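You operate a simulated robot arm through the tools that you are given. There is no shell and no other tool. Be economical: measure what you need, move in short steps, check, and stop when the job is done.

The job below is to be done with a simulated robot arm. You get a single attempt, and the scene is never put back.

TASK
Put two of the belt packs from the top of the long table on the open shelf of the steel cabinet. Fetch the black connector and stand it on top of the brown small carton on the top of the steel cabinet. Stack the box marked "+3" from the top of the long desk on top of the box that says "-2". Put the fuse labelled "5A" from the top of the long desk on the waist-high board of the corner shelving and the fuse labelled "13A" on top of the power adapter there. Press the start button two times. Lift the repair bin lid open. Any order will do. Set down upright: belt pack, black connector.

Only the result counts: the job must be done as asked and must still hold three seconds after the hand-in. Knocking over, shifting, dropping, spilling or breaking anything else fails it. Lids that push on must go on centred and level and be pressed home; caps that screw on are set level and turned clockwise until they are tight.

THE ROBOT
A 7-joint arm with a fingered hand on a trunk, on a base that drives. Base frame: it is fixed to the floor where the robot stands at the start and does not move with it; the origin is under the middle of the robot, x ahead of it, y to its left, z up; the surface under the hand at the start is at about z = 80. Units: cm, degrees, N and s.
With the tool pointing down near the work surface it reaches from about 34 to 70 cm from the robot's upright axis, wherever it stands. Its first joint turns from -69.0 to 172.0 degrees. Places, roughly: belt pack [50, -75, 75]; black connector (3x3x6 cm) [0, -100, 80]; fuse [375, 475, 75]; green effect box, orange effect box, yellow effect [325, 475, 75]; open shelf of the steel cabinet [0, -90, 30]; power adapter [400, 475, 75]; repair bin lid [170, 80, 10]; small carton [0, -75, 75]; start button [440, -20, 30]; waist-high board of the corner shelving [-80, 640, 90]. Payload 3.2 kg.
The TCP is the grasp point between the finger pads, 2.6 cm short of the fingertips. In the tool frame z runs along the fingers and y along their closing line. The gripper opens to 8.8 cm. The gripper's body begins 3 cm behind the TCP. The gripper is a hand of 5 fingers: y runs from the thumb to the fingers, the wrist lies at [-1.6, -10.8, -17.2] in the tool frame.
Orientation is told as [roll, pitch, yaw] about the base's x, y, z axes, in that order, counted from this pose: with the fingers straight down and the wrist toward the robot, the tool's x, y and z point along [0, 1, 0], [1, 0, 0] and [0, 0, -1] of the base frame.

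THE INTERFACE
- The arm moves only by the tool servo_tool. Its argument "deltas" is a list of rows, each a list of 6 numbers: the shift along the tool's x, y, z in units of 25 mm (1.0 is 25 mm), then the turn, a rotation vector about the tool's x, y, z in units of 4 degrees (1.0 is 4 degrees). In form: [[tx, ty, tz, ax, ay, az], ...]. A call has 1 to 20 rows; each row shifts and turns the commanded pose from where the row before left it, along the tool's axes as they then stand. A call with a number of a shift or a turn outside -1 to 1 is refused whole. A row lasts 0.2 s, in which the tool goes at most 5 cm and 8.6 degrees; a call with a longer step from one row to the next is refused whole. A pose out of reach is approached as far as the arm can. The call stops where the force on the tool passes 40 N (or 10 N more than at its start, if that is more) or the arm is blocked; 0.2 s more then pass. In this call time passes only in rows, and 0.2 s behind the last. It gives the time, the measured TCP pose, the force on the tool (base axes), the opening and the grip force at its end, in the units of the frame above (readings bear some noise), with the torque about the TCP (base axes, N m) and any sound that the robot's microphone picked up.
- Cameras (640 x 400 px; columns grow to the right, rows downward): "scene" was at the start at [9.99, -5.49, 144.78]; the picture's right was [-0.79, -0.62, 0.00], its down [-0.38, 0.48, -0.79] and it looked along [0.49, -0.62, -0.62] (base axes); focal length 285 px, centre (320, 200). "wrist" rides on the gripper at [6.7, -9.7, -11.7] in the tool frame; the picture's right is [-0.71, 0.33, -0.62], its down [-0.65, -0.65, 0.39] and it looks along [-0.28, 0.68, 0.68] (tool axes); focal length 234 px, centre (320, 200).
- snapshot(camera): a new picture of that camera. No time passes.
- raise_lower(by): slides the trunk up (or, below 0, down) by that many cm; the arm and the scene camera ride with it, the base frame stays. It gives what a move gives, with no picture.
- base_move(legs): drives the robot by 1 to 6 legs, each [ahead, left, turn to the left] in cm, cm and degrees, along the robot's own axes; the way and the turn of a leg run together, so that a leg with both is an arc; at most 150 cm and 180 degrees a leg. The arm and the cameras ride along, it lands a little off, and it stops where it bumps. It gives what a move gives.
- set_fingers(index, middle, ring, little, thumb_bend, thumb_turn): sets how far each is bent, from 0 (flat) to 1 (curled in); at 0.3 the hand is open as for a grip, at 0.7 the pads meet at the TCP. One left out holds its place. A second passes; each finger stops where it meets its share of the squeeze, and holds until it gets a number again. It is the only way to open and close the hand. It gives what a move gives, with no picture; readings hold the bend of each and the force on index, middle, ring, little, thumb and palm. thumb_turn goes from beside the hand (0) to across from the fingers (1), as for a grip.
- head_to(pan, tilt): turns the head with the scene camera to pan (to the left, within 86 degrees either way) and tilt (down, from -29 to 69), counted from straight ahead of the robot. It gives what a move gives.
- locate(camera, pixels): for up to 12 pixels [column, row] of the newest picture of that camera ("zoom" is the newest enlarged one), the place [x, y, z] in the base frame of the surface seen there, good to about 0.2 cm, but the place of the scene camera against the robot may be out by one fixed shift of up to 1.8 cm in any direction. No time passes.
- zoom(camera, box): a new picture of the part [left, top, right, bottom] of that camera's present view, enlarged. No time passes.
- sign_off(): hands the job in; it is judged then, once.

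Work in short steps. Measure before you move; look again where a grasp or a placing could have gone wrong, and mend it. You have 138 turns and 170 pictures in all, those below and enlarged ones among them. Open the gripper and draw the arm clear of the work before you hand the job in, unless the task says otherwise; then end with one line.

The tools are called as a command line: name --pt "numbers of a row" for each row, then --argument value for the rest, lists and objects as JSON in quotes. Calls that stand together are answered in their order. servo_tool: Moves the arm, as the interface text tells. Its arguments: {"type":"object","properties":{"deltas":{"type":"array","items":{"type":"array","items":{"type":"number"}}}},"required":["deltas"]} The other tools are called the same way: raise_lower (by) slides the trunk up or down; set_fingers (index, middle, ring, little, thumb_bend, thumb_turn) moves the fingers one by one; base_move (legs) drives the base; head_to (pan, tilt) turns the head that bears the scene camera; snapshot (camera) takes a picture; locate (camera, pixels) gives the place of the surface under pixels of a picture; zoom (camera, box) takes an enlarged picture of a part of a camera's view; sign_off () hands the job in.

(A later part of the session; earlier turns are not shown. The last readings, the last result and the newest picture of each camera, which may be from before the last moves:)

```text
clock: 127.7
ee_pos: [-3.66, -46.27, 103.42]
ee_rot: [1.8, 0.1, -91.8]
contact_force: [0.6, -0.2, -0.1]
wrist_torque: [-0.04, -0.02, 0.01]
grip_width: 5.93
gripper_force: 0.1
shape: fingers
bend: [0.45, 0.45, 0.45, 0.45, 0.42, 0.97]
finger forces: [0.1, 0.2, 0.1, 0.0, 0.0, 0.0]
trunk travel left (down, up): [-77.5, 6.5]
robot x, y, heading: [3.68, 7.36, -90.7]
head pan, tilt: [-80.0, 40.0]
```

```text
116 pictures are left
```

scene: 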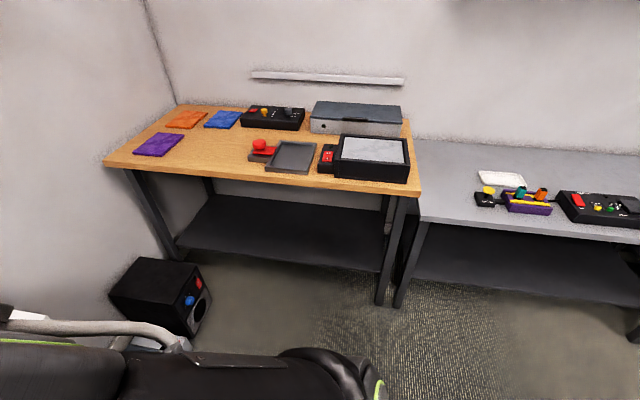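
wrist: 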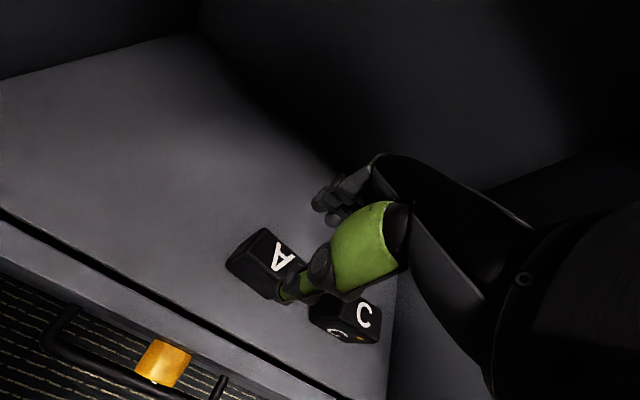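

The tables on the right are at x≤-88, so I turn right by 170° to face +y and look.

base_move --legs '[[0, 0, -170]]'

head_to --pan -10 --tilt 20

snapshot --camera "scene"

head_to --pan -60 --tilt 30

snapshot --camera "scene"

```text
clock: 135.0
ee_pos: [-0.06, 62.08, 103.42]
ee_rot: [1.7, 0.0, 99.3]
contact_force: [-0.2, -0.1, -0.2]
wrist_torque: [-0.02, 0.01, -0.01]
grip_width: 5.95
gripper_force: 0.1
shape: fingers
bend: [0.45, 0.45, 0.45, 0.45, 0.42, 0.97]
finger forces: [0.0, 0.0, 0.0, 0.0, 0.0, 0.0]
trunk travel left (down, up): [-77.5, 6.5]
robot x, y, heading: [3.33, 7.92, 100.3]
head pan, tilt: [-80.0, 40.0]
```

```text
clock: 136.4
ee_pos: [-0.13, 62.24, 103.5]
ee_rot: [1.8, 0.1, 99.3]
contact_force: [0.9, -0.2, -0.2]
wrist_torque: [-0.01, 0.02, 0.0]
grip_width: 5.92
gripper_force: 0.1
shape: fingers
bend: [0.45, 0.45, 0.45, 0.45, 0.42, 0.97]
finger forces: [0.0, 0.0, 0.0, 0.0, 0.0, 0.0]
trunk travel left (down, up): [-77.5, 6.5]
robot x, y, heading: [3.65, 7.84, 100.2]
head pan, tilt: [-10.0, 20.0]
```

```text
115 pictures are left
```

scene: 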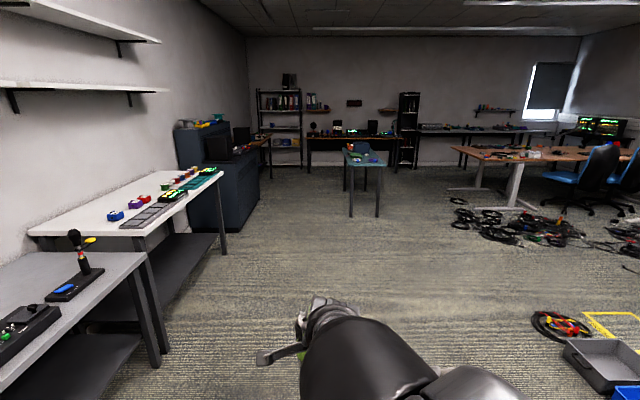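

```text
clock: 137.6
ee_pos: [-0.08, 62.18, 103.44]
ee_rot: [1.9, 0.2, 99.4]
contact_force: [0.1, 0.0, 0.5]
wrist_torque: [-0.01, -0.02, -0.01]
grip_width: 5.93
gripper_force: 0.0
shape: fingers
bend: [0.45, 0.45, 0.45, 0.45, 0.42, 0.97]
finger forces: [0.1, 0.0, 0.0, 0.0, 0.0, 0.0]
trunk travel left (down, up): [-77.5, 6.5]
robot x, y, heading: [3.81, 8.14, 100.3]
head pan, tilt: [-60.0, 30.0]
```

```text
114 pictures are left
```

scene: 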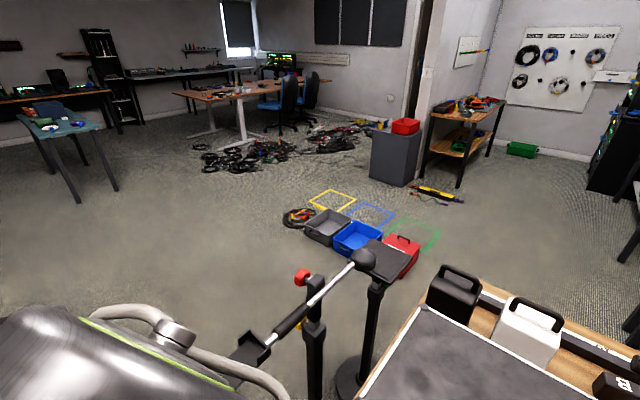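

The red lidded bin at (404,250) is probably the repair bin. I zoom and measure.

zoom --camera "scene" --box '[280, 180, 450, 290]'

locate --camera "scene" --pixels '[[404, 240], [415, 262], [385, 245], [355, 240], [325, 230], [320, 375], [362, 258], [303, 275], [345, 390], [375, 285], [395, 175], [250, 340]]'

```text
3.64 times, centred on (365, 235) of scene
```

zoom: 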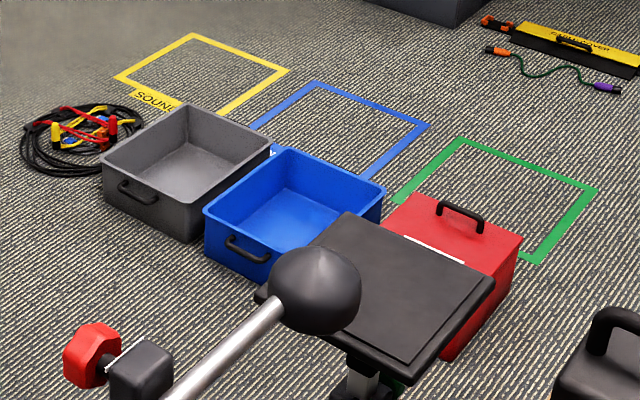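

```text
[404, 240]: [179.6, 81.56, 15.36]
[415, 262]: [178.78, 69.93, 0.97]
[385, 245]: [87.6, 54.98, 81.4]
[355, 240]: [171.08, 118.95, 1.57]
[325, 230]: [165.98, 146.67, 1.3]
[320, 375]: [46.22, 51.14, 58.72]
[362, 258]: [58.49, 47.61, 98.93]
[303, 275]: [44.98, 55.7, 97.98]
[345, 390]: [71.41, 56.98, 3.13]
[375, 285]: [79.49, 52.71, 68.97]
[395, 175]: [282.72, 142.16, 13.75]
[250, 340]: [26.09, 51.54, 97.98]
```

Before driving in +y I measure the tables on my left for clearance.

head_to --pan 15 --tilt 35

snapshot --camera "scene"

locate --camera "scene" --pixels '[[230, 180], [270, 150], [330, 95], [355, 80], [400, 60], [500, 110], [480, 300], [250, 190]]'

```text
clock: 139.1
ee_pos: [-0.04, 62.15, 103.47]
ee_rot: [1.8, 0.1, 99.3]
contact_force: [-0.4, -0.3, 0.4]
wrist_torque: [-0.01, 0.04, -0.01]
grip_width: 5.93
gripper_force: 0.0
shape: fingers
bend: [0.45, 0.45, 0.45, 0.45, 0.42, 0.97]
finger forces: [0.0, 0.1, 0.0, 0.1, 0.0, 0.0]
trunk travel left (down, up): [-77.5, 6.5]
robot x, y, heading: [3.19, 7.89, 100.6]
head pan, tilt: [15.0, 35.0]
```

```text
112 pictures are left
```

scene: 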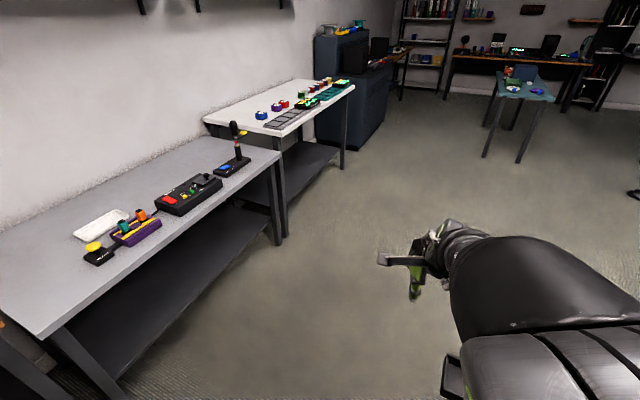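

```text
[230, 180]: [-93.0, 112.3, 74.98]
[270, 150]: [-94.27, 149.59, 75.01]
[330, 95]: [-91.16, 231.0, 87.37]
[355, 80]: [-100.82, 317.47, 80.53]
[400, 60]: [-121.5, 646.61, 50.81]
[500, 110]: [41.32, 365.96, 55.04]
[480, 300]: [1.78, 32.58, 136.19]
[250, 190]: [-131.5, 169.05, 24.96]
```

Tables on the left end at x≈-90, so there's room. I strafe left 30, go 125 cm along +y and then turn to face +x.

base_move --legs '[[0, 30, 0], [0, 0, -10], [120, 0, 0], [0, 0, -90]]'

head_to --pan -15 --tilt 30

snapshot --camera "scene"

```text
clock: 151.3
ee_pos: [27.64, 115.6, 103.43]
ee_rot: [1.7, 0.1, -1.2]
contact_force: [-0.5, -0.2, -0.4]
wrist_torque: [0.0, 0.02, 0.01]
grip_width: 5.93
gripper_force: 0.0
shape: fingers
bend: [0.45, 0.45, 0.45, 0.45, 0.42, 0.97]
finger forces: [0.0, 0.0, 0.0, 0.1, 0.0, 0.0]
trunk travel left (down, up): [-77.5, 6.5]
robot x, y, heading: [-26.67, 121.84, -0.3]
head pan, tilt: [15.0, 35.0]
```

```text
clock: 152.3
ee_pos: [27.45, 115.73, 103.45]
ee_rot: [1.9, 0.1, -1.3]
contact_force: [-0.2, 0.7, 0.6]
wrist_torque: [-0.02, -0.04, 0.0]
grip_width: 5.92
gripper_force: 0.2
shape: fingers
bend: [0.45, 0.45, 0.45, 0.45, 0.42, 0.97]
finger forces: [0.0, 0.1, 0.1, 0.0, 0.0, 0.0]
trunk travel left (down, up): [-77.5, 6.5]
robot x, y, heading: [-26.53, 121.97, -0.3]
head pan, tilt: [-15.0, 30.0]
```

```text
111 pictures are left
```

scene: 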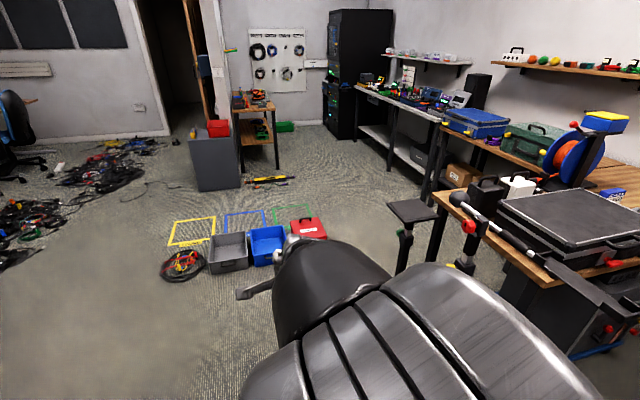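

I zoom onto the red bin to see its handle, hinge and label.

zoom --camera "scene" --box '[270, 200, 350, 250]'

locate --camera "zoom" --pixels '[[170, 150], [380, 145], [440, 290], [220, 310], [305, 160], [300, 240], [350, 150], [60, 250], [110, 360]]'

```text
8.00 times, centred on (310, 225) of scene
```

zoom: 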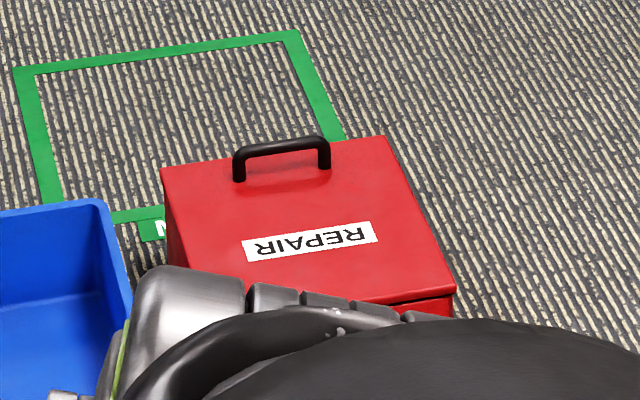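

```text
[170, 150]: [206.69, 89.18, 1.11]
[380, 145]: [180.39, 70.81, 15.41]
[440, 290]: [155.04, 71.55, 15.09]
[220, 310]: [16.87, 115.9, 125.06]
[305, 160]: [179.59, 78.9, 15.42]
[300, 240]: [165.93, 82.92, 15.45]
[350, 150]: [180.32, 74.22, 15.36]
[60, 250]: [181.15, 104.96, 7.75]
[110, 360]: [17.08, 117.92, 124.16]
```

It's the REPAIR bin; its handle is on the far (+x) edge with the hinge near x≈154, so I should stand on its +x side. I measure obstacles on a route around.

locate --camera "scene" --pixels '[[163, 262], [182, 282], [200, 188], [240, 185], [130, 180], [70, 210], [20, 240], [60, 200], [250, 181], [292, 178], [275, 172], [420, 185]]'

```text
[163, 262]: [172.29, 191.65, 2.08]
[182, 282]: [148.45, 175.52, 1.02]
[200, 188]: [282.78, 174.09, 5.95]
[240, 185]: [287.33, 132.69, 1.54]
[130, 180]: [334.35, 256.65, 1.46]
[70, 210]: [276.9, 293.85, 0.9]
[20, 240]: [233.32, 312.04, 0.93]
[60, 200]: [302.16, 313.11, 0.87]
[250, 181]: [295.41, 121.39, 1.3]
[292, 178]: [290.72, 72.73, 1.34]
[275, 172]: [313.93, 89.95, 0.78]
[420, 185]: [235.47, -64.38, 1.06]
```

There's a corridor about 90 cm wide at x 192–283. I drive around via y≈232 and turn to face -y, then check.

base_move --legs '[[0, 110, 0], [150, 0, 0], [112, 0, 0], [0, 0, -90]]'

head_to --pan 0 --tilt 35

snapshot --camera "scene"

```text
clock: 174.1
ee_pos: [228.19, 175.42, 103.4]
ee_rot: [1.8, 0.1, -92.4]
contact_force: [-0.6, 0.0, 0.3]
wrist_torque: [-0.01, -0.01, 0.03]
grip_width: 5.95
gripper_force: 0.1
shape: fingers
bend: [0.45, 0.45, 0.45, 0.45, 0.42, 0.97]
finger forces: [0.0, 0.1, 0.0, 0.1, 0.1, 0.0]
trunk travel left (down, up): [-77.5, 6.5]
robot x, y, heading: [235.73, 229.35, -91.1]
head pan, tilt: [-15.0, 30.0]
```

```text
clock: 174.9
ee_pos: [228.15, 175.51, 103.38]
ee_rot: [2.0, 0.1, -92.5]
contact_force: [-0.9, -0.7, 0.6]
wrist_torque: [-0.02, 0.01, 0.01]
grip_width: 5.94
gripper_force: 0.1
shape: fingers
bend: [0.45, 0.45, 0.45, 0.45, 0.42, 0.97]
finger forces: [0.1, 0.1, 0.0, 0.0, 0.0, 0.0]
trunk travel left (down, up): [-77.5, 6.5]
robot x, y, heading: [235.81, 229.51, -91.8]
head pan, tilt: [0.0, 35.0]
```

```text
109 pictures are left
```

scene: 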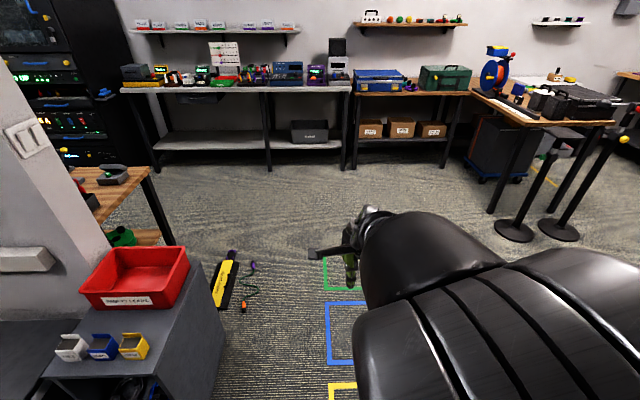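

The corridor ahead is clear. I drive 168 cm, then turn right to face the bin.

base_move --legs '[[150, 0, 0], [18, 0, 0], [0, 0, -88]]'

head_to --pan 0 --tilt 60

snapshot --camera "scene"

snapshot --camera "wrist"

```text
clock: 187.1
ee_pos: [177.78, 70.21, 103.41]
ee_rot: [2.0, 0.1, 178.5]
contact_force: [-0.2, -0.2, -0.1]
wrist_torque: [-0.01, 0.0, 0.0]
grip_width: 5.93
gripper_force: 0.0
shape: fingers
bend: [0.45, 0.45, 0.45, 0.45, 0.42, 0.97]
finger forces: [0.0, 0.0, 0.0, 0.0, 0.1, 0.1]
trunk travel left (down, up): [-77.5, 6.5]
robot x, y, heading: [231.94, 63.33, 179.5]
head pan, tilt: [0.0, 35.0]
```

```text
clock: 188.0
ee_pos: [177.84, 70.1, 103.46]
ee_rot: [1.8, 0.1, 178.4]
contact_force: [0.8, 0.2, 0.0]
wrist_torque: [-0.01, 0.0, -0.01]
grip_width: 5.95
gripper_force: 0.0
shape: fingers
bend: [0.45, 0.45, 0.45, 0.45, 0.42, 0.97]
finger forces: [0.0, 0.1, 0.1, 0.0, 0.1, 0.0]
trunk travel left (down, up): [-77.5, 6.5]
robot x, y, heading: [231.39, 63.38, 179.7]
head pan, tilt: [0.0, 60.0]
```

```text
108 pictures are left
```

scene: 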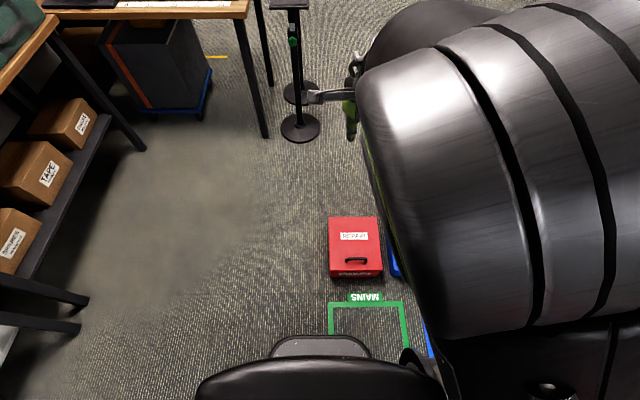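

```text
107 pictures are left
```

wrist: 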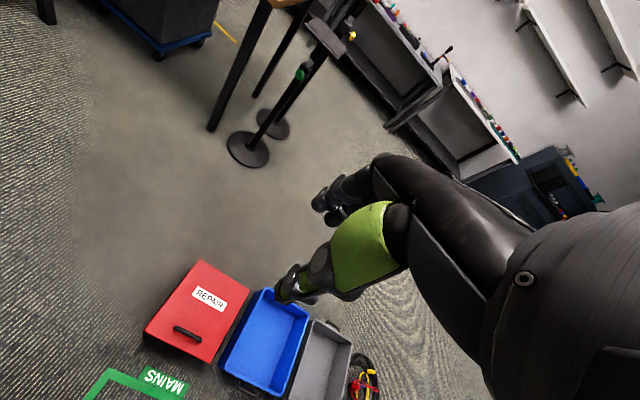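

I measure the lid corners, handle bar and my base's front foot.

locate --camera "wrist" --pixels '[[202, 263], [247, 292], [210, 360], [147, 330], [187, 332], [178, 328], [196, 338], [265, 300], [230, 360]]'

locate --camera "scene" --pixels '[[320, 338], [320, 350], [355, 260], [347, 260], [366, 260], [355, 276], [290, 345], [355, 268]]'

zoom --camera "scene" --box '[315, 205, 400, 290]'

```text
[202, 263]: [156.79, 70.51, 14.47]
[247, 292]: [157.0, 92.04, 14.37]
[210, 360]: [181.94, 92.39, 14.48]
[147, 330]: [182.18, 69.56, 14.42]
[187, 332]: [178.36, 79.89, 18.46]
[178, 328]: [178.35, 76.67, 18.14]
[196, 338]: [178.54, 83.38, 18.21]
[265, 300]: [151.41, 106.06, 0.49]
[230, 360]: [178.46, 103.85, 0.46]
```

```text
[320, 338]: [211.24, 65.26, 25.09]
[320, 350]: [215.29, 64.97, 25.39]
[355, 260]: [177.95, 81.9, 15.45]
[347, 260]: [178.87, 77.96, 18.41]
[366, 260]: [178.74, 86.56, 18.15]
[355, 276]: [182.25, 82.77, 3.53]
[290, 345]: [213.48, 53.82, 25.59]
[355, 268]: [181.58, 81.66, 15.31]
```

```text
4.71 times, centred on (358, 248) of scene
```

zoom: 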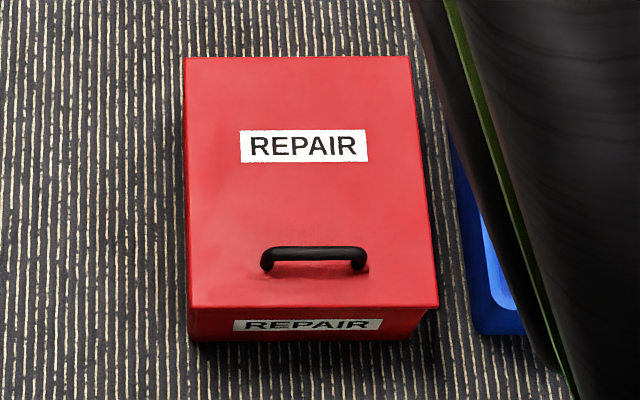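

Lid top z≈14.45, x 157–182 (hinge at x≈157); handle bar at x=178.4, y 76–84.5, z≈17.8. I drive 6 cm ahead, then position the hand over the bar at height.

base_move --legs '[[6, 0, 0]]'

servo_tool --pt "-1 -0.6 0 0 -0.25 0" --pt "-1 -0.6 0 0 -0.25 0" --pt "-1 -0.6 0 0 0 0" --pt "-1 -0.6 0 0 0 0"

raise_lower --by -40

snapshot --camera "wrist"

```text
clock: 189.0
ee_pos: [171.84, 70.22, 103.48]
ee_rot: [1.9, 0.1, 178.4]
contact_force: [0.1, -0.4, -0.3]
wrist_torque: [-0.01, 0.02, -0.03]
grip_width: 5.94
gripper_force: 0.1
shape: fingers
bend: [0.45, 0.45, 0.45, 0.45, 0.42, 0.97]
finger forces: [0.0, 0.0, 0.0, 0.0, 0.0, 0.0]
trunk travel left (down, up): [-77.5, 6.5]
robot x, y, heading: [226.04, 63.63, 179.6]
head pan, tilt: [0.0, 60.0]
```

```text
clock: 190.0
ee_pos: [178.22, 79.97, 103.56]
ee_rot: [0.3, -0.1, 178.7]
contact_force: [-0.1, 0.1, 0.4]
wrist_torque: [-0.01, -0.01, -0.01]
grip_width: 5.93
gripper_force: 0.1
shape: fingers
bend: [0.45, 0.45, 0.45, 0.45, 0.42, 0.97]
finger forces: [0.0, 0.0, 0.0, 0.0, 0.0, 0.0]
trunk travel left (down, up): [-77.5, 6.5]
robot x, y, heading: [225.98, 63.44, 179.6]
head pan, tilt: [0.0, 60.0]
```

```text
clock: 193.8
ee_pos: [178.03, 80.13, 63.39]
ee_rot: [0.2, 0.2, 178.4]
contact_force: [0.2, 0.3, -0.4]
wrist_torque: [0.0, -0.04, -0.01]
grip_width: 5.95
gripper_force: 0.0
shape: fingers
bend: [0.45, 0.45, 0.45, 0.45, 0.42, 0.97]
finger forces: [0.0, 0.0, 0.1, 0.0, 0.0, 0.0]
trunk travel left (down, up): [-37.5, 46.5]
robot x, y, heading: [225.96, 63.59, 179.6]
head pan, tilt: [0.0, 60.0]
```

```text
105 pictures are left
```

wrist: 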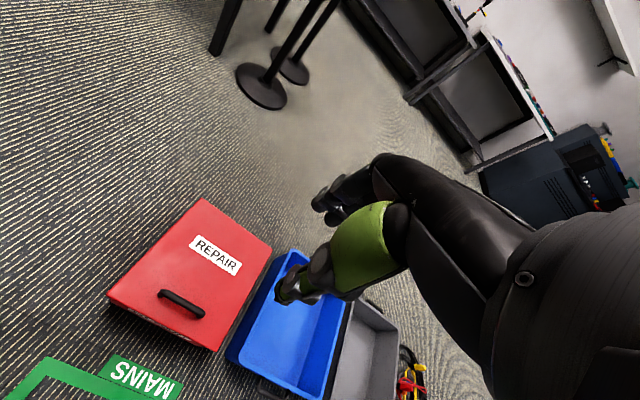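

Excellent. I lower the trunk 32 cm more and re-measure the handle from closer.

raise_lower --by -32

snapshot --camera "wrist"

```text
clock: 197.0
ee_pos: [178.11, 80.16, 31.38]
ee_rot: [0.2, 0.1, 178.4]
contact_force: [0.3, 0.6, -0.3]
wrist_torque: [0.01, 0.03, 0.02]
grip_width: 5.94
gripper_force: 0.0
shape: fingers
bend: [0.45, 0.45, 0.45, 0.45, 0.42, 0.97]
finger forces: [0.0, 0.0, 0.0, 0.0, 0.0, 0.0]
trunk travel left (down, up): [-5.5, 78.5]
robot x, y, heading: [226.17, 63.39, 179.5]
head pan, tilt: [0.0, 60.0]
```

```text
104 pictures are left
```

wrist: 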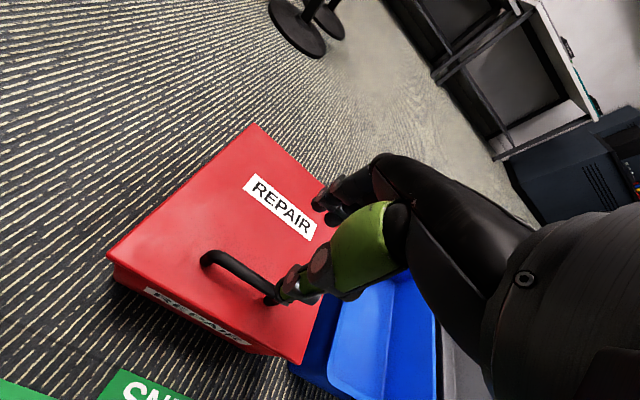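

locate --camera "wrist" --pixels '[[205, 253], [225, 257], [245, 272], [262, 284], [240, 265], [215, 255], [254, 126], [110, 255]]'

```text
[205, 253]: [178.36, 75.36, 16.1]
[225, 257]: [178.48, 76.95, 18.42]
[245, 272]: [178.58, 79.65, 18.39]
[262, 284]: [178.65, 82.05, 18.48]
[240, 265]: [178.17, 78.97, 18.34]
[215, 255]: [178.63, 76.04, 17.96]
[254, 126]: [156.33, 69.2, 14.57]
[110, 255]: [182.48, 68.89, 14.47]
```

Bar at x≈178.5, z≈17.9. I descend onto it (thumb on my side, fingers beyond).

servo_tool --pt "0 -0.15 0.9 0 0 0" --pt "0 0 0.9 0 0 0" --pt "0 0 0.9 0 0 0" --pt "0 0 0.9 0 0 0" --pt "0 0 0.9 0 0 0" --pt "0 0 0.8 0 0 0"

snapshot --camera "wrist"

```text
clock: 198.4
ee_pos: [178.39, 80.07, 18.24]
ee_rot: [0.5, -0.1, 178.2]
contact_force: [0.2, -0.1, 0.1]
wrist_torque: [0.0, 0.0, -0.02]
grip_width: 5.96
gripper_force: 0.0
shape: fingers
bend: [0.45, 0.45, 0.45, 0.45, 0.42, 0.97]
finger forces: [0.0, 0.0, 0.0, 0.0, 0.1, 0.0]
trunk travel left (down, up): [-5.5, 78.5]
robot x, y, heading: [225.84, 63.69, 179.7]
head pan, tilt: [0.0, 60.0]
```

```text
103 pictures are left
```

wrist: 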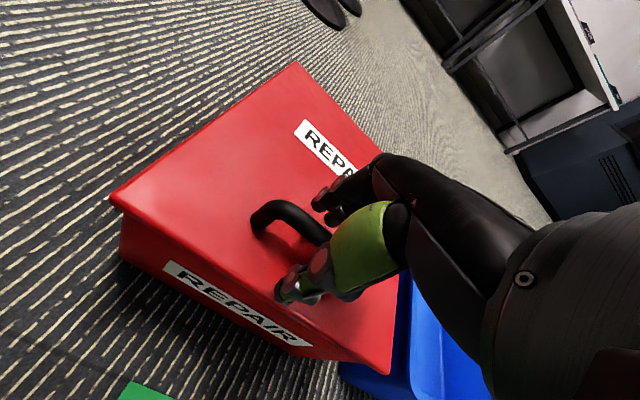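

The bar lies between thumb and fingers. I lower 0.5 cm more and close on it.

servo_tool --pt "0 0 0.2 0 0 0"

set_fingers --index 0.72 --middle 0.72 --ring 0.5 --thumb_bend 0.72

snapshot --camera "wrist"

```text
clock: 198.8
ee_pos: [178.61, 80.19, 17.56]
ee_rot: [0.1, 0.1, 178.5]
contact_force: [-0.2, -0.2, -0.9]
wrist_torque: [0.02, 0.03, -0.02]
grip_width: 5.93
gripper_force: 0.0
shape: fingers
bend: [0.45, 0.45, 0.45, 0.45, 0.42, 0.97]
finger forces: [0.0, 0.1, 0.0, 0.0, 0.1, 0.1]
trunk travel left (down, up): [-5.5, 78.5]
robot x, y, heading: [225.76, 63.28, 179.5]
head pan, tilt: [0.0, 60.0]
```

```text
clock: 199.8
ee_pos: [178.63, 80.16, 17.49]
ee_rot: [0.0, 0.1, 178.2]
contact_force: [-1.1, 1.1, -1.6]
wrist_torque: [0.02, 0.0, 0.01]
grip_width: 0.63
gripper_force: 5.1
shape: fingers
bend: [0.72, 0.72, 0.5, 0.45, 0.67, 0.97]
finger forces: [5.3, 0.0, 0.1, 0.0, 4.6, 0.0]
trunk travel left (down, up): [-5.5, 78.5]
robot x, y, heading: [225.73, 63.52, 179.7]
head pan, tilt: [0.0, 60.0]
```

```text
102 pictures are left
```

wrist: 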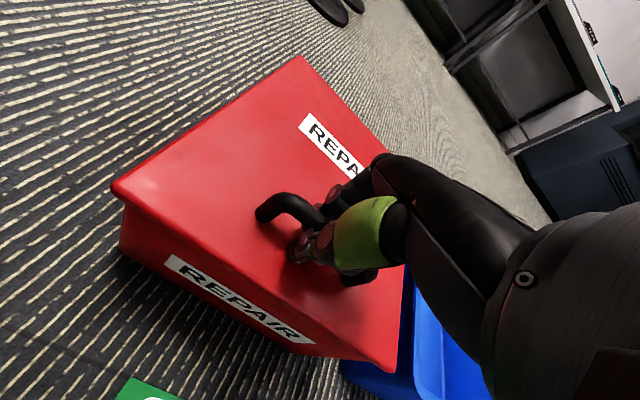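

Grip on the bar is 5 N. I lift along the hinge arc for the first 20°.

servo_tool --pt "0 0.18 -0.74 0 0 0" --pt "0 0.24 -0.72 0 0 0" --pt "0 0.3 -0.7 0 0 0" --pt "0 0.36 -0.67 0 0 0"

snapshot --camera "wrist"

```text
clock: 200.8
ee_pos: [175.84, 80.09, 24.85]
ee_rot: [-0.2, 0.0, 178.5]
contact_force: [8.6, 0.4, 4.2]
wrist_torque: [-0.02, -0.08, 0.1]
grip_width: 0.75
gripper_force: 6.3
shape: fingers
bend: [0.72, 0.72, 0.5, 0.45, 0.66, 0.97]
finger forces: [2.0, 0.1, 0.0, 0.0, 10.6, 0.0]
trunk travel left (down, up): [-5.5, 78.5]
robot x, y, heading: [225.94, 63.69, 179.5]
head pan, tilt: [0.0, 60.0]
```

```text
101 pictures are left
```

wrist: 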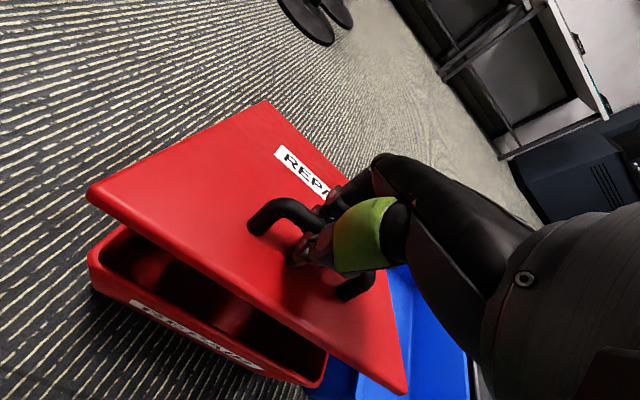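

The lid follows. I continue the arc, now tilting the hand with it 4° per row.

servo_tool --pt "0 0.332 -0.511 1 0 0" --pt "0 0.332 -0.511 1 0 0" --pt "0 0.332 -0.511 1 0 0" --pt "0 0.332 -0.511 1 0 0" --pt "0 0.332 -0.511 1 0 0"

snapshot --camera "wrist"

```text
clock: 202.0
ee_pos: [170.83, 80.21, 30.43]
ee_rot: [-0.1, 20.0, 178.5]
contact_force: [10.4, -1.8, 11.5]
wrist_torque: [-0.08, -0.1, 0.03]
grip_width: 0.81
gripper_force: 7.7
shape: fingers
bend: [0.72, 0.72, 0.5, 0.45, 0.64, 0.96]
finger forces: [0.5, 0.0, 0.1, 0.0, 14.8, 0.0]
trunk travel left (down, up): [-5.5, 78.5]
robot x, y, heading: [225.76, 63.4, 179.2]
head pan, tilt: [0.0, 60.0]
```

```text
100 pictures are left
```

wrist: 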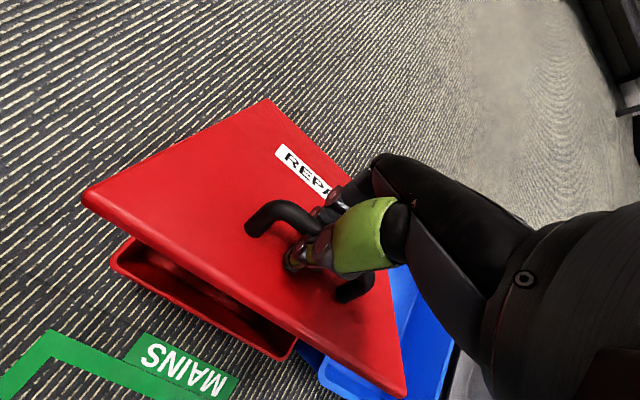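

Works well. Five more rows of the same arc.

servo_tool --pt "0 0.332 -0.511 1 0 0" --pt "0 0.332 -0.511 1 0 0" --pt "0 0.332 -0.511 1 0 0" --pt "0 0.332 -0.511 1 0 0" --pt "0 0.332 -0.511 1 0 0"

snapshot --camera "wrist"

```text
clock: 203.2
ee_pos: [167.76, 79.18, 33.24]
ee_rot: [-0.4, 40.3, 178.1]
contact_force: [-0.8, 7.4, 0.2]
wrist_torque: [0.0, 0.01, 0.0]
grip_width: 0.64
gripper_force: 5.1
shape: fingers
bend: [0.72, 0.72, 0.5, 0.45, 0.67, 0.99]
finger forces: [4.8, 0.0, 0.1, 0.0, 5.8, 0.0]
out of reach, approached as far as the arm can: row 4, 5
trunk travel left (down, up): [-5.5, 78.5]
robot x, y, heading: [225.8, 63.81, 178.9]
head pan, tilt: [0.0, 60.0]
```

```text
99 pictures are left
```

wrist: 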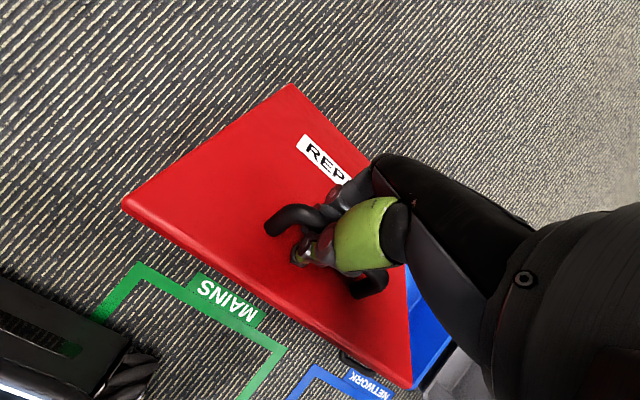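

The arm is at its limit; the lid is at about 50°. I now move the base forward 5 cm and raise the trunk 1.3 cm to follow the arc.

base_move --legs '[[4, 0, 0]]'

raise_lower --by 1.3

base_move --legs '[[4, 0, 0]]'

snapshot --camera "wrist"

```text
clock: 204.1
ee_pos: [163.91, 78.99, 33.72]
ee_rot: [-0.3, 39.7, 178.4]
contact_force: [11.6, 4.2, 26.5]
wrist_torque: [-0.17, -0.31, 0.1]
grip_width: 2.21
gripper_force: 15.7
shape: fingers
bend: [0.72, 0.72, 0.5, 0.45, 0.54, 0.98]
finger forces: [0.0, 0.0, 0.0, 0.0, 31.4, 0.1]
trunk travel left (down, up): [-5.5, 78.5]
robot x, y, heading: [221.94, 63.33, 179.5]
head pan, tilt: [0.0, 60.0]
```

```text
clock: 204.7
ee_pos: [163.67, 79.06, 34.96]
ee_rot: [-0.2, 40.0, 178.2]
contact_force: [4.0, 4.6, 9.6]
wrist_torque: [-0.1, -0.15, 0.08]
grip_width: 0.97
gripper_force: 8.9
shape: fingers
bend: [0.72, 0.72, 0.5, 0.45, 0.64, 0.98]
finger forces: [0.6, 0.0, 0.0, 0.0, 17.4, 0.1]
trunk travel left (down, up): [-6.8, 77.2]
robot x, y, heading: [221.99, 63.7, 179.3]
head pan, tilt: [0.0, 60.0]
```

```text
clock: 205.6
ee_pos: [159.88, 79.06, 35.31]
ee_rot: [-0.2, 39.7, 178.4]
contact_force: [7.9, 3.1, 29.7]
wrist_torque: [-0.17, -0.55, 0.1]
grip_width: 2.3
gripper_force: 21.4
shape: fingers
bend: [0.72, 0.72, 0.5, 0.45, 0.54, 0.97]
finger forces: [0.0, 0.1, 0.0, 0.0, 43.1, 0.1]
trunk travel left (down, up): [-6.8, 77.2]
robot x, y, heading: [217.72, 63.93, 179.6]
head pan, tilt: [0.0, 60.0]
```

```text
98 pictures are left
```

wrist: 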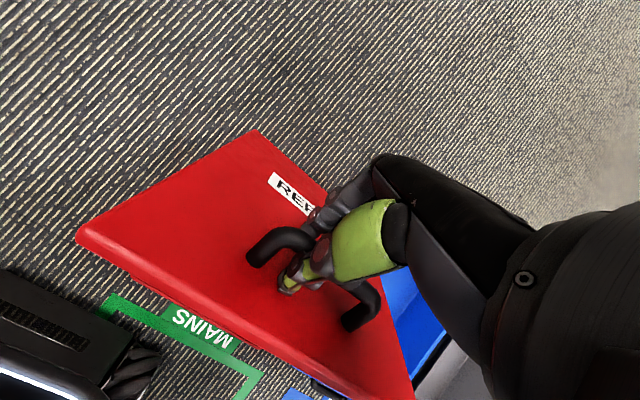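

The handle presses the tool upward (30 N), so I raise 1.5 cm, then continue 4 cm ahead and raise again.

raise_lower --by 1.5

base_move --legs '[[3, 0, 0]]'

raise_lower --by 1

snapshot --camera "wrist"

snapshot --camera "scene"

```text
clock: 206.2
ee_pos: [159.68, 79.0, 36.42]
ee_rot: [-0.2, 40.0, 178.4]
contact_force: [0.2, 3.1, 3.4]
wrist_torque: [-0.07, -0.01, 0.0]
grip_width: 0.77
gripper_force: 6.5
shape: fingers
bend: [0.72, 0.72, 0.5, 0.45, 0.66, 0.98]
finger forces: [3.5, 0.3, 0.0, 0.0, 9.3, 0.0]
trunk travel left (down, up): [-8.3, 75.7]
robot x, y, heading: [217.84, 63.53, 179.6]
head pan, tilt: [0.0, 60.0]
```

```text
clock: 207.0
ee_pos: [156.56, 79.12, 36.74]
ee_rot: [-0.1, 39.6, 178.3]
contact_force: [0.2, 3.8, 15.8]
wrist_torque: [-0.13, -0.17, 0.02]
grip_width: 0.71
gripper_force: 12.5
shape: fingers
bend: [0.72, 0.72, 0.5, 0.45, 0.65, 0.98]
finger forces: [1.7, 0.0, 0.1, 0.0, 22.3, 0.0]
trunk travel left (down, up): [-8.3, 75.7]
robot x, y, heading: [214.86, 63.77, 179.6]
head pan, tilt: [0.0, 60.0]
```

```text
clock: 207.6
ee_pos: [156.5, 79.16, 37.22]
ee_rot: [-0.2, 40.1, 178.4]
contact_force: [-1.1, 1.5, -12.2]
wrist_torque: [0.06, 0.0, -0.02]
grip_width: 0.72
gripper_force: 6.5
shape: fingers
bend: [0.64, 0.71, 0.5, 0.45, 0.69, 0.97]
finger forces: [7.1, 3.6, 0.1, 0.1, 2.0, 0.0]
trunk travel left (down, up): [-9.3, 74.7]
robot x, y, heading: [214.64, 63.42, 179.4]
head pan, tilt: [0.0, 60.0]
```

```text
97 pictures are left
```

wrist: 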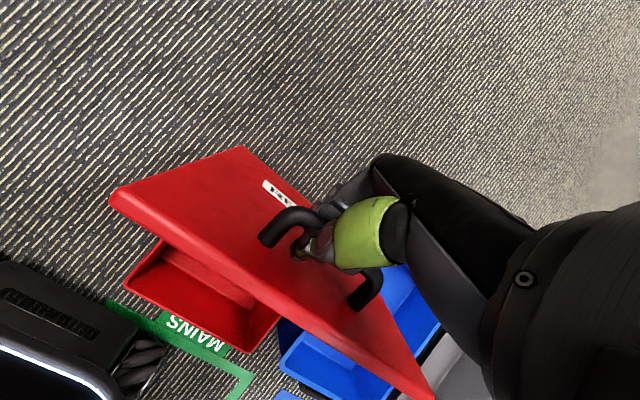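

```text
96 pictures are left
```

scene: 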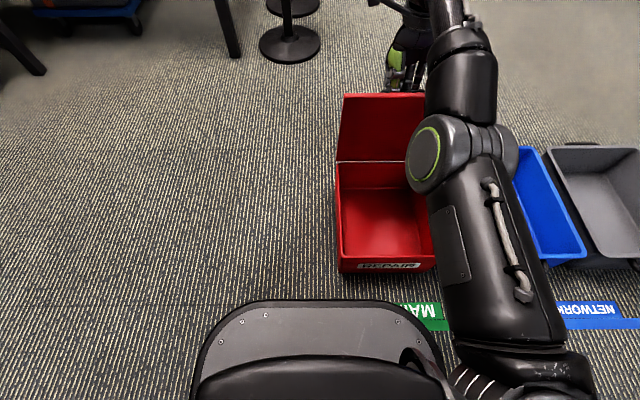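

The lid is about upright. I go on: two more base steps of 3 cm with a slight lowering between.

base_move --legs '[[3, 0, 0]]'

raise_lower --by -0.5

base_move --legs '[[3, 0, 0]]'

snapshot --camera "scene"

```text
clock: 208.4
ee_pos: [153.52, 79.1, 37.37]
ee_rot: [-0.1, 40.1, 178.4]
contact_force: [0.9, 1.9, -12.3]
wrist_torque: [0.05, -0.01, -0.02]
grip_width: 0.74
gripper_force: 7.3
shape: fingers
bend: [0.63, 0.71, 0.5, 0.45, 0.71, 0.97]
finger forces: [7.4, 5.2, 0.1, 0.1, 1.8, 0.0]
trunk travel left (down, up): [-9.3, 74.7]
robot x, y, heading: [211.82, 63.59, 179.4]
head pan, tilt: [0.0, 60.0]
```

```text
clock: 209.0
ee_pos: [153.55, 79.06, 37.02]
ee_rot: [-0.1, 39.8, 178.4]
contact_force: [-0.2, 0.1, 1.5]
wrist_torque: [-0.06, -0.03, 0.0]
grip_width: 0.61
gripper_force: 7.0
shape: fingers
bend: [0.72, 0.71, 0.5, 0.45, 0.68, 0.97]
finger forces: [4.9, 2.0, 0.0, 0.0, 6.7, 0.0]
trunk travel left (down, up): [-8.8, 75.2]
robot x, y, heading: [211.76, 63.82, 179.5]
head pan, tilt: [0.0, 60.0]
```

```text
clock: 209.8
ee_pos: [150.53, 79.06, 36.88]
ee_rot: [-0.1, 40.2, 178.5]
contact_force: [1.5, 0.0, -10.2]
wrist_torque: [0.04, -0.02, -0.01]
grip_width: 0.67
gripper_force: 6.8
shape: fingers
bend: [0.64, 0.71, 0.5, 0.45, 0.69, 0.97]
finger forces: [6.6, 4.3, 0.0, 0.0, 2.5, 0.1]
trunk travel left (down, up): [-8.8, 75.2]
robot x, y, heading: [208.75, 63.49, 179.2]
head pan, tilt: [0.0, 60.0]
```

```text
95 pictures are left
```

scene: 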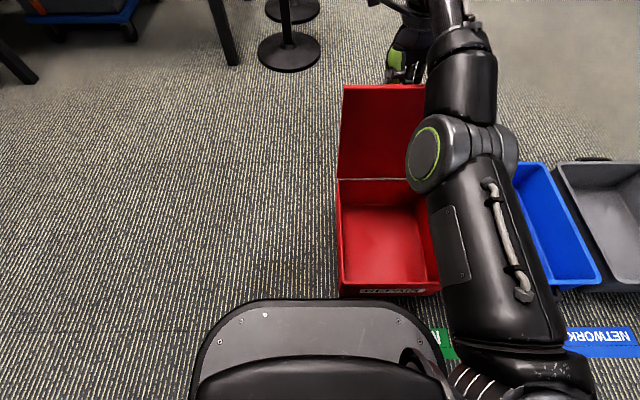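

The lid is at about 94°. One more 2.5 cm step, lowering 0.7, then release by opening the fingers.

raise_lower --by -0.6

base_move --legs '[[2.5, 0, 0]]'

set_fingers --index 0.3 --middle 0.3 --ring 0.3 --little 0.3 --thumb_bend 0.5

snapshot --camera "wrist"

snapshot --camera "scene"

```text
clock: 210.4
ee_pos: [150.6, 79.17, 36.52]
ee_rot: [-0.1, 39.8, 178.5]
contact_force: [-0.9, 0.3, 7.6]
wrist_torque: [-0.03, -0.09, -0.03]
grip_width: 0.59
gripper_force: 7.8
shape: fingers
bend: [0.72, 0.72, 0.5, 0.45, 0.68, 0.97]
finger forces: [4.5, 1.0, 0.0, 0.0, 10.0, 0.0]
trunk travel left (down, up): [-8.2, 75.8]
robot x, y, heading: [208.72, 63.76, 179.5]
head pan, tilt: [0.0, 60.0]
```

```text
clock: 211.2
ee_pos: [148.0, 79.11, 36.04]
ee_rot: [-0.1, 40.4, 178.4]
contact_force: [3.2, -0.4, -9.9]
wrist_torque: [0.03, -0.04, -0.01]
grip_width: 0.67
gripper_force: 6.2
shape: fingers
bend: [0.64, 0.71, 0.5, 0.45, 0.69, 0.97]
finger forces: [6.3, 3.9, 0.1, 0.1, 3.0, 0.1]
trunk travel left (down, up): [-8.2, 75.8]
robot x, y, heading: [206.2, 63.54, 179.4]
head pan, tilt: [0.0, 60.0]
```

```text
clock: 212.2
ee_pos: [148.21, 79.03, 36.21]
ee_rot: [-0.2, 40.2, 178.4]
contact_force: [0.6, -0.3, 0.2]
wrist_torque: [-0.01, -0.01, 0.02]
grip_width: 6.57
gripper_force: 0.7
shape: fingers
bend: [0.3, 0.3, 0.3, 0.3, 0.5, 0.97]
finger forces: [0.0, 0.0, 0.0, 0.0, 0.5, 0.0]
trunk travel left (down, up): [-8.2, 75.8]
robot x, y, heading: [206.57, 63.74, 179.3]
head pan, tilt: [0.0, 60.0]
```

```text
94 pictures are left
```

wrist: 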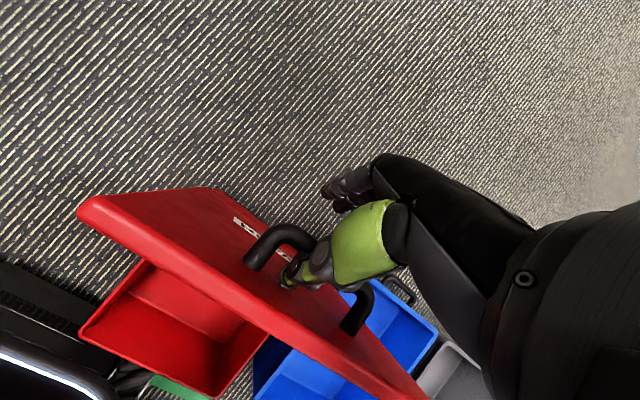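

```text
93 pictures are left
```

scene: 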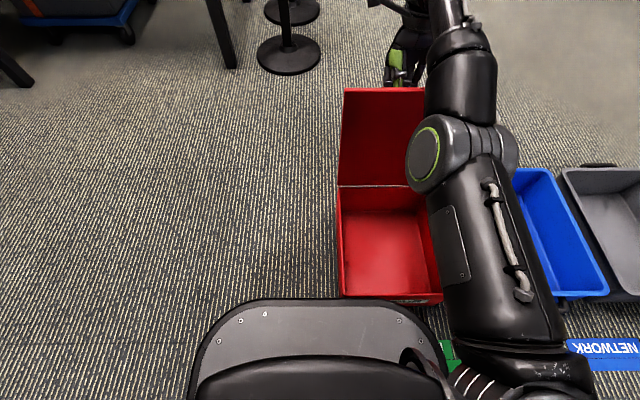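

The lid rests past vertical. I raise straight up 13 cm so the thumb leaves the handle, then check that it stays.

raise_lower --by 6

raise_lower --by 10

snapshot --camera "wrist"

```text
clock: 213.2
ee_pos: [148.14, 79.02, 42.24]
ee_rot: [0.0, 40.2, 178.4]
contact_force: [-1.2, 0.3, 0.3]
wrist_torque: [-0.03, 0.0, -0.01]
grip_width: 6.59
gripper_force: 0.2
shape: fingers
bend: [0.3, 0.3, 0.3, 0.3, 0.5, 0.97]
finger forces: [0.0, 0.0, 0.1, 0.0, 0.0, 0.1]
trunk travel left (down, up): [-14.2, 69.8]
robot x, y, heading: [206.42, 63.42, 179.3]
head pan, tilt: [0.0, 60.0]
```

```text
clock: 214.5
ee_pos: [148.12, 79.09, 52.14]
ee_rot: [-0.1, 40.2, 178.3]
contact_force: [0.0, 0.3, 0.1]
wrist_torque: [0.01, -0.02, 0.01]
grip_width: 6.56
gripper_force: 0.1
shape: fingers
bend: [0.3, 0.3, 0.3, 0.3, 0.5, 0.97]
finger forces: [0.0, 0.1, 0.0, 0.1, 0.0, 0.0]
trunk travel left (down, up): [-24.2, 59.8]
robot x, y, heading: [206.3, 63.48, 179.6]
head pan, tilt: [0.0, 60.0]
```

```text
92 pictures are left
```

wrist: 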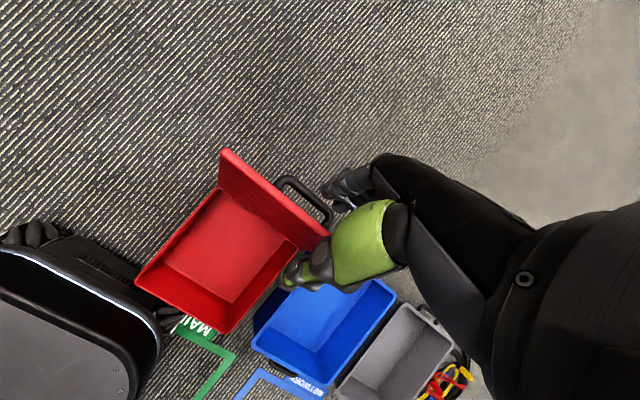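

The lid stays open. I raise the trunk, back away 25 cm and undo the 40° hand tilt.

raise_lower --by 40

base_move --legs '[[-27, 0, 0]]'

servo_tool --pt "0 0 0 -1 0 0" --pt "0 0 0 -1 0 0" --pt "0 0 0 -1 0 0" --pt "0 0 0 -1 0 0" --pt "0 0 0 -1 0 0" --pt "0 0 0 -1 0 0" --pt "0 0 0 -1 0 0" --pt "0 0 0 -1 0 0" --pt "0 0 0 -1 0 0" --pt "0 0 0 -1 0 0"

base_move --legs '[[0, 0, 130]]'

head_to --pan 15 --tilt 35

snapshot --camera "scene"

```text
clock: 218.3
ee_pos: [148.17, 79.24, 92.13]
ee_rot: [-0.1, 40.1, 178.4]
contact_force: [0.0, 0.0, 0.1]
wrist_torque: [0.0, 0.03, -0.01]
grip_width: 6.62
gripper_force: 0.0
shape: fingers
bend: [0.3, 0.3, 0.3, 0.3, 0.5, 0.97]
finger forces: [0.0, 0.0, 0.1, 0.1, 0.0, 0.1]
trunk travel left (down, up): [-64.2, 19.8]
robot x, y, heading: [206.67, 63.52, 179.7]
head pan, tilt: [0.0, 60.0]
```

```text
clock: 220.2
ee_pos: [175.34, 78.95, 92.18]
ee_rot: [0.0, 40.1, 178.4]
contact_force: [0.2, -0.6, 0.1]
wrist_torque: [0.03, 0.01, -0.04]
grip_width: 6.61
gripper_force: 0.0
shape: fingers
bend: [0.3, 0.3, 0.3, 0.3, 0.5, 0.97]
finger forces: [0.0, 0.0, 0.0, 0.0, 0.0, 0.0]
trunk travel left (down, up): [-64.2, 19.8]
robot x, y, heading: [233.45, 63.38, 179.2]
head pan, tilt: [0.0, 60.0]
```

```text
clock: 222.4
ee_pos: [161.78, 79.27, 95.03]
ee_rot: [-0.1, 0.3, 178.4]
contact_force: [0.4, 0.2, 0.4]
wrist_torque: [0.03, 0.01, 0.01]
grip_width: 6.62
gripper_force: 0.2
shape: fingers
bend: [0.3, 0.3, 0.3, 0.3, 0.5, 0.97]
finger forces: [0.0, 0.0, 0.1, 0.1, 0.1, 0.0]
out of reach, approached as far as the arm can: row 1, 2, 3, 4, 5, 6, 7, 8, 9, 10
trunk travel left (down, up): [-64.2, 19.8]
robot x, y, heading: [233.44, 63.4, 179.2]
head pan, tilt: [0.0, 60.0]
```

```text
clock: 228.3
ee_pos: [267.96, -1.29, 95.1]
ee_rot: [-0.1, 0.2, -51.0]
contact_force: [-0.4, -0.2, -0.5]
wrist_torque: [0.01, 0.03, -0.01]
grip_width: 6.59
gripper_force: 0.0
shape: fingers
bend: [0.3, 0.3, 0.3, 0.3, 0.5, 0.97]
finger forces: [0.0, 0.0, 0.1, 0.1, 0.1, 0.1]
trunk travel left (down, up): [-64.2, 19.8]
robot x, y, heading: [233.34, 63.44, -50.3]
head pan, tilt: [0.0, 60.0]
```

```text
clock: 229.2
ee_pos: [268.0, -1.32, 95.1]
ee_rot: [-0.1, 0.4, -51.1]
contact_force: [-0.1, -0.2, -0.1]
wrist_torque: [-0.01, -0.01, 0.0]
grip_width: 6.59
gripper_force: 0.0
shape: fingers
bend: [0.3, 0.3, 0.3, 0.3, 0.5, 0.97]
finger forces: [0.0, 0.1, 0.1, 0.0, 0.0, 0.0]
trunk travel left (down, up): [-64.2, 19.8]
robot x, y, heading: [233.32, 63.53, -49.8]
head pan, tilt: [15.0, 35.0]
```

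```text
91 pictures are left
```

scene: 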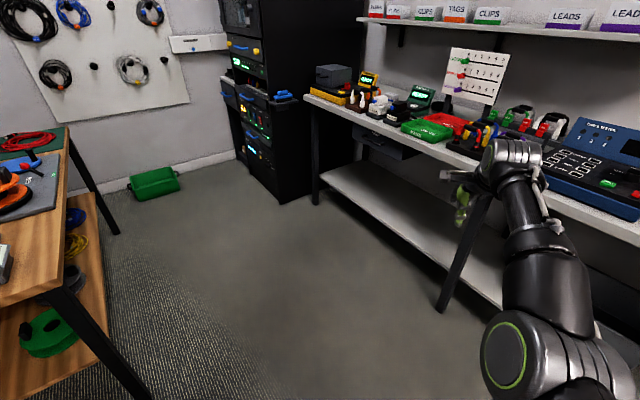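

The black rack stands ahead-left. I zoom in to find the start button.

zoom --camera "scene" --box '[205, 20, 325, 210]'

locate --camera "scene" --pixels '[[240, 85], [270, 110], [270, 140], [235, 130], [285, 195], [310, 200], [240, 155], [340, 95], [440, 305], [120, 230], [100, 340], [165, 170]]'

```text
2.11 times, centred on (265, 115) of scene
```

zoom: 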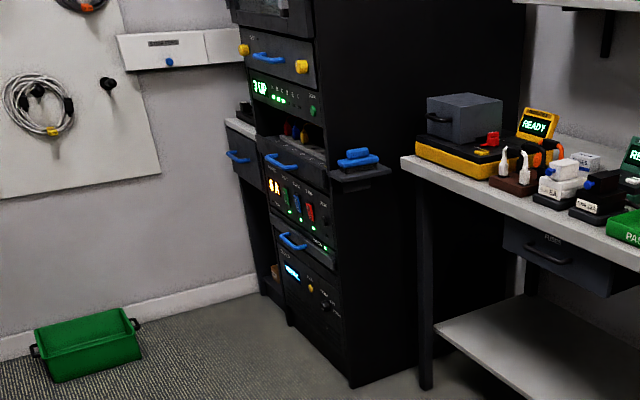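

```text
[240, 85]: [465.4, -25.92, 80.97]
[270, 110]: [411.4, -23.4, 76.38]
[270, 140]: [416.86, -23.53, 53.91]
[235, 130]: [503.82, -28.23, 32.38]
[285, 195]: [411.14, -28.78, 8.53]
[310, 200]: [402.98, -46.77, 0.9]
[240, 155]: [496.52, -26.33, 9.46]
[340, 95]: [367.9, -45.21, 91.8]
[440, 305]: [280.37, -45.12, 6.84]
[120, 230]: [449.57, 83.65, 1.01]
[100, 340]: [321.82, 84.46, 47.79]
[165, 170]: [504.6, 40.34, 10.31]
```

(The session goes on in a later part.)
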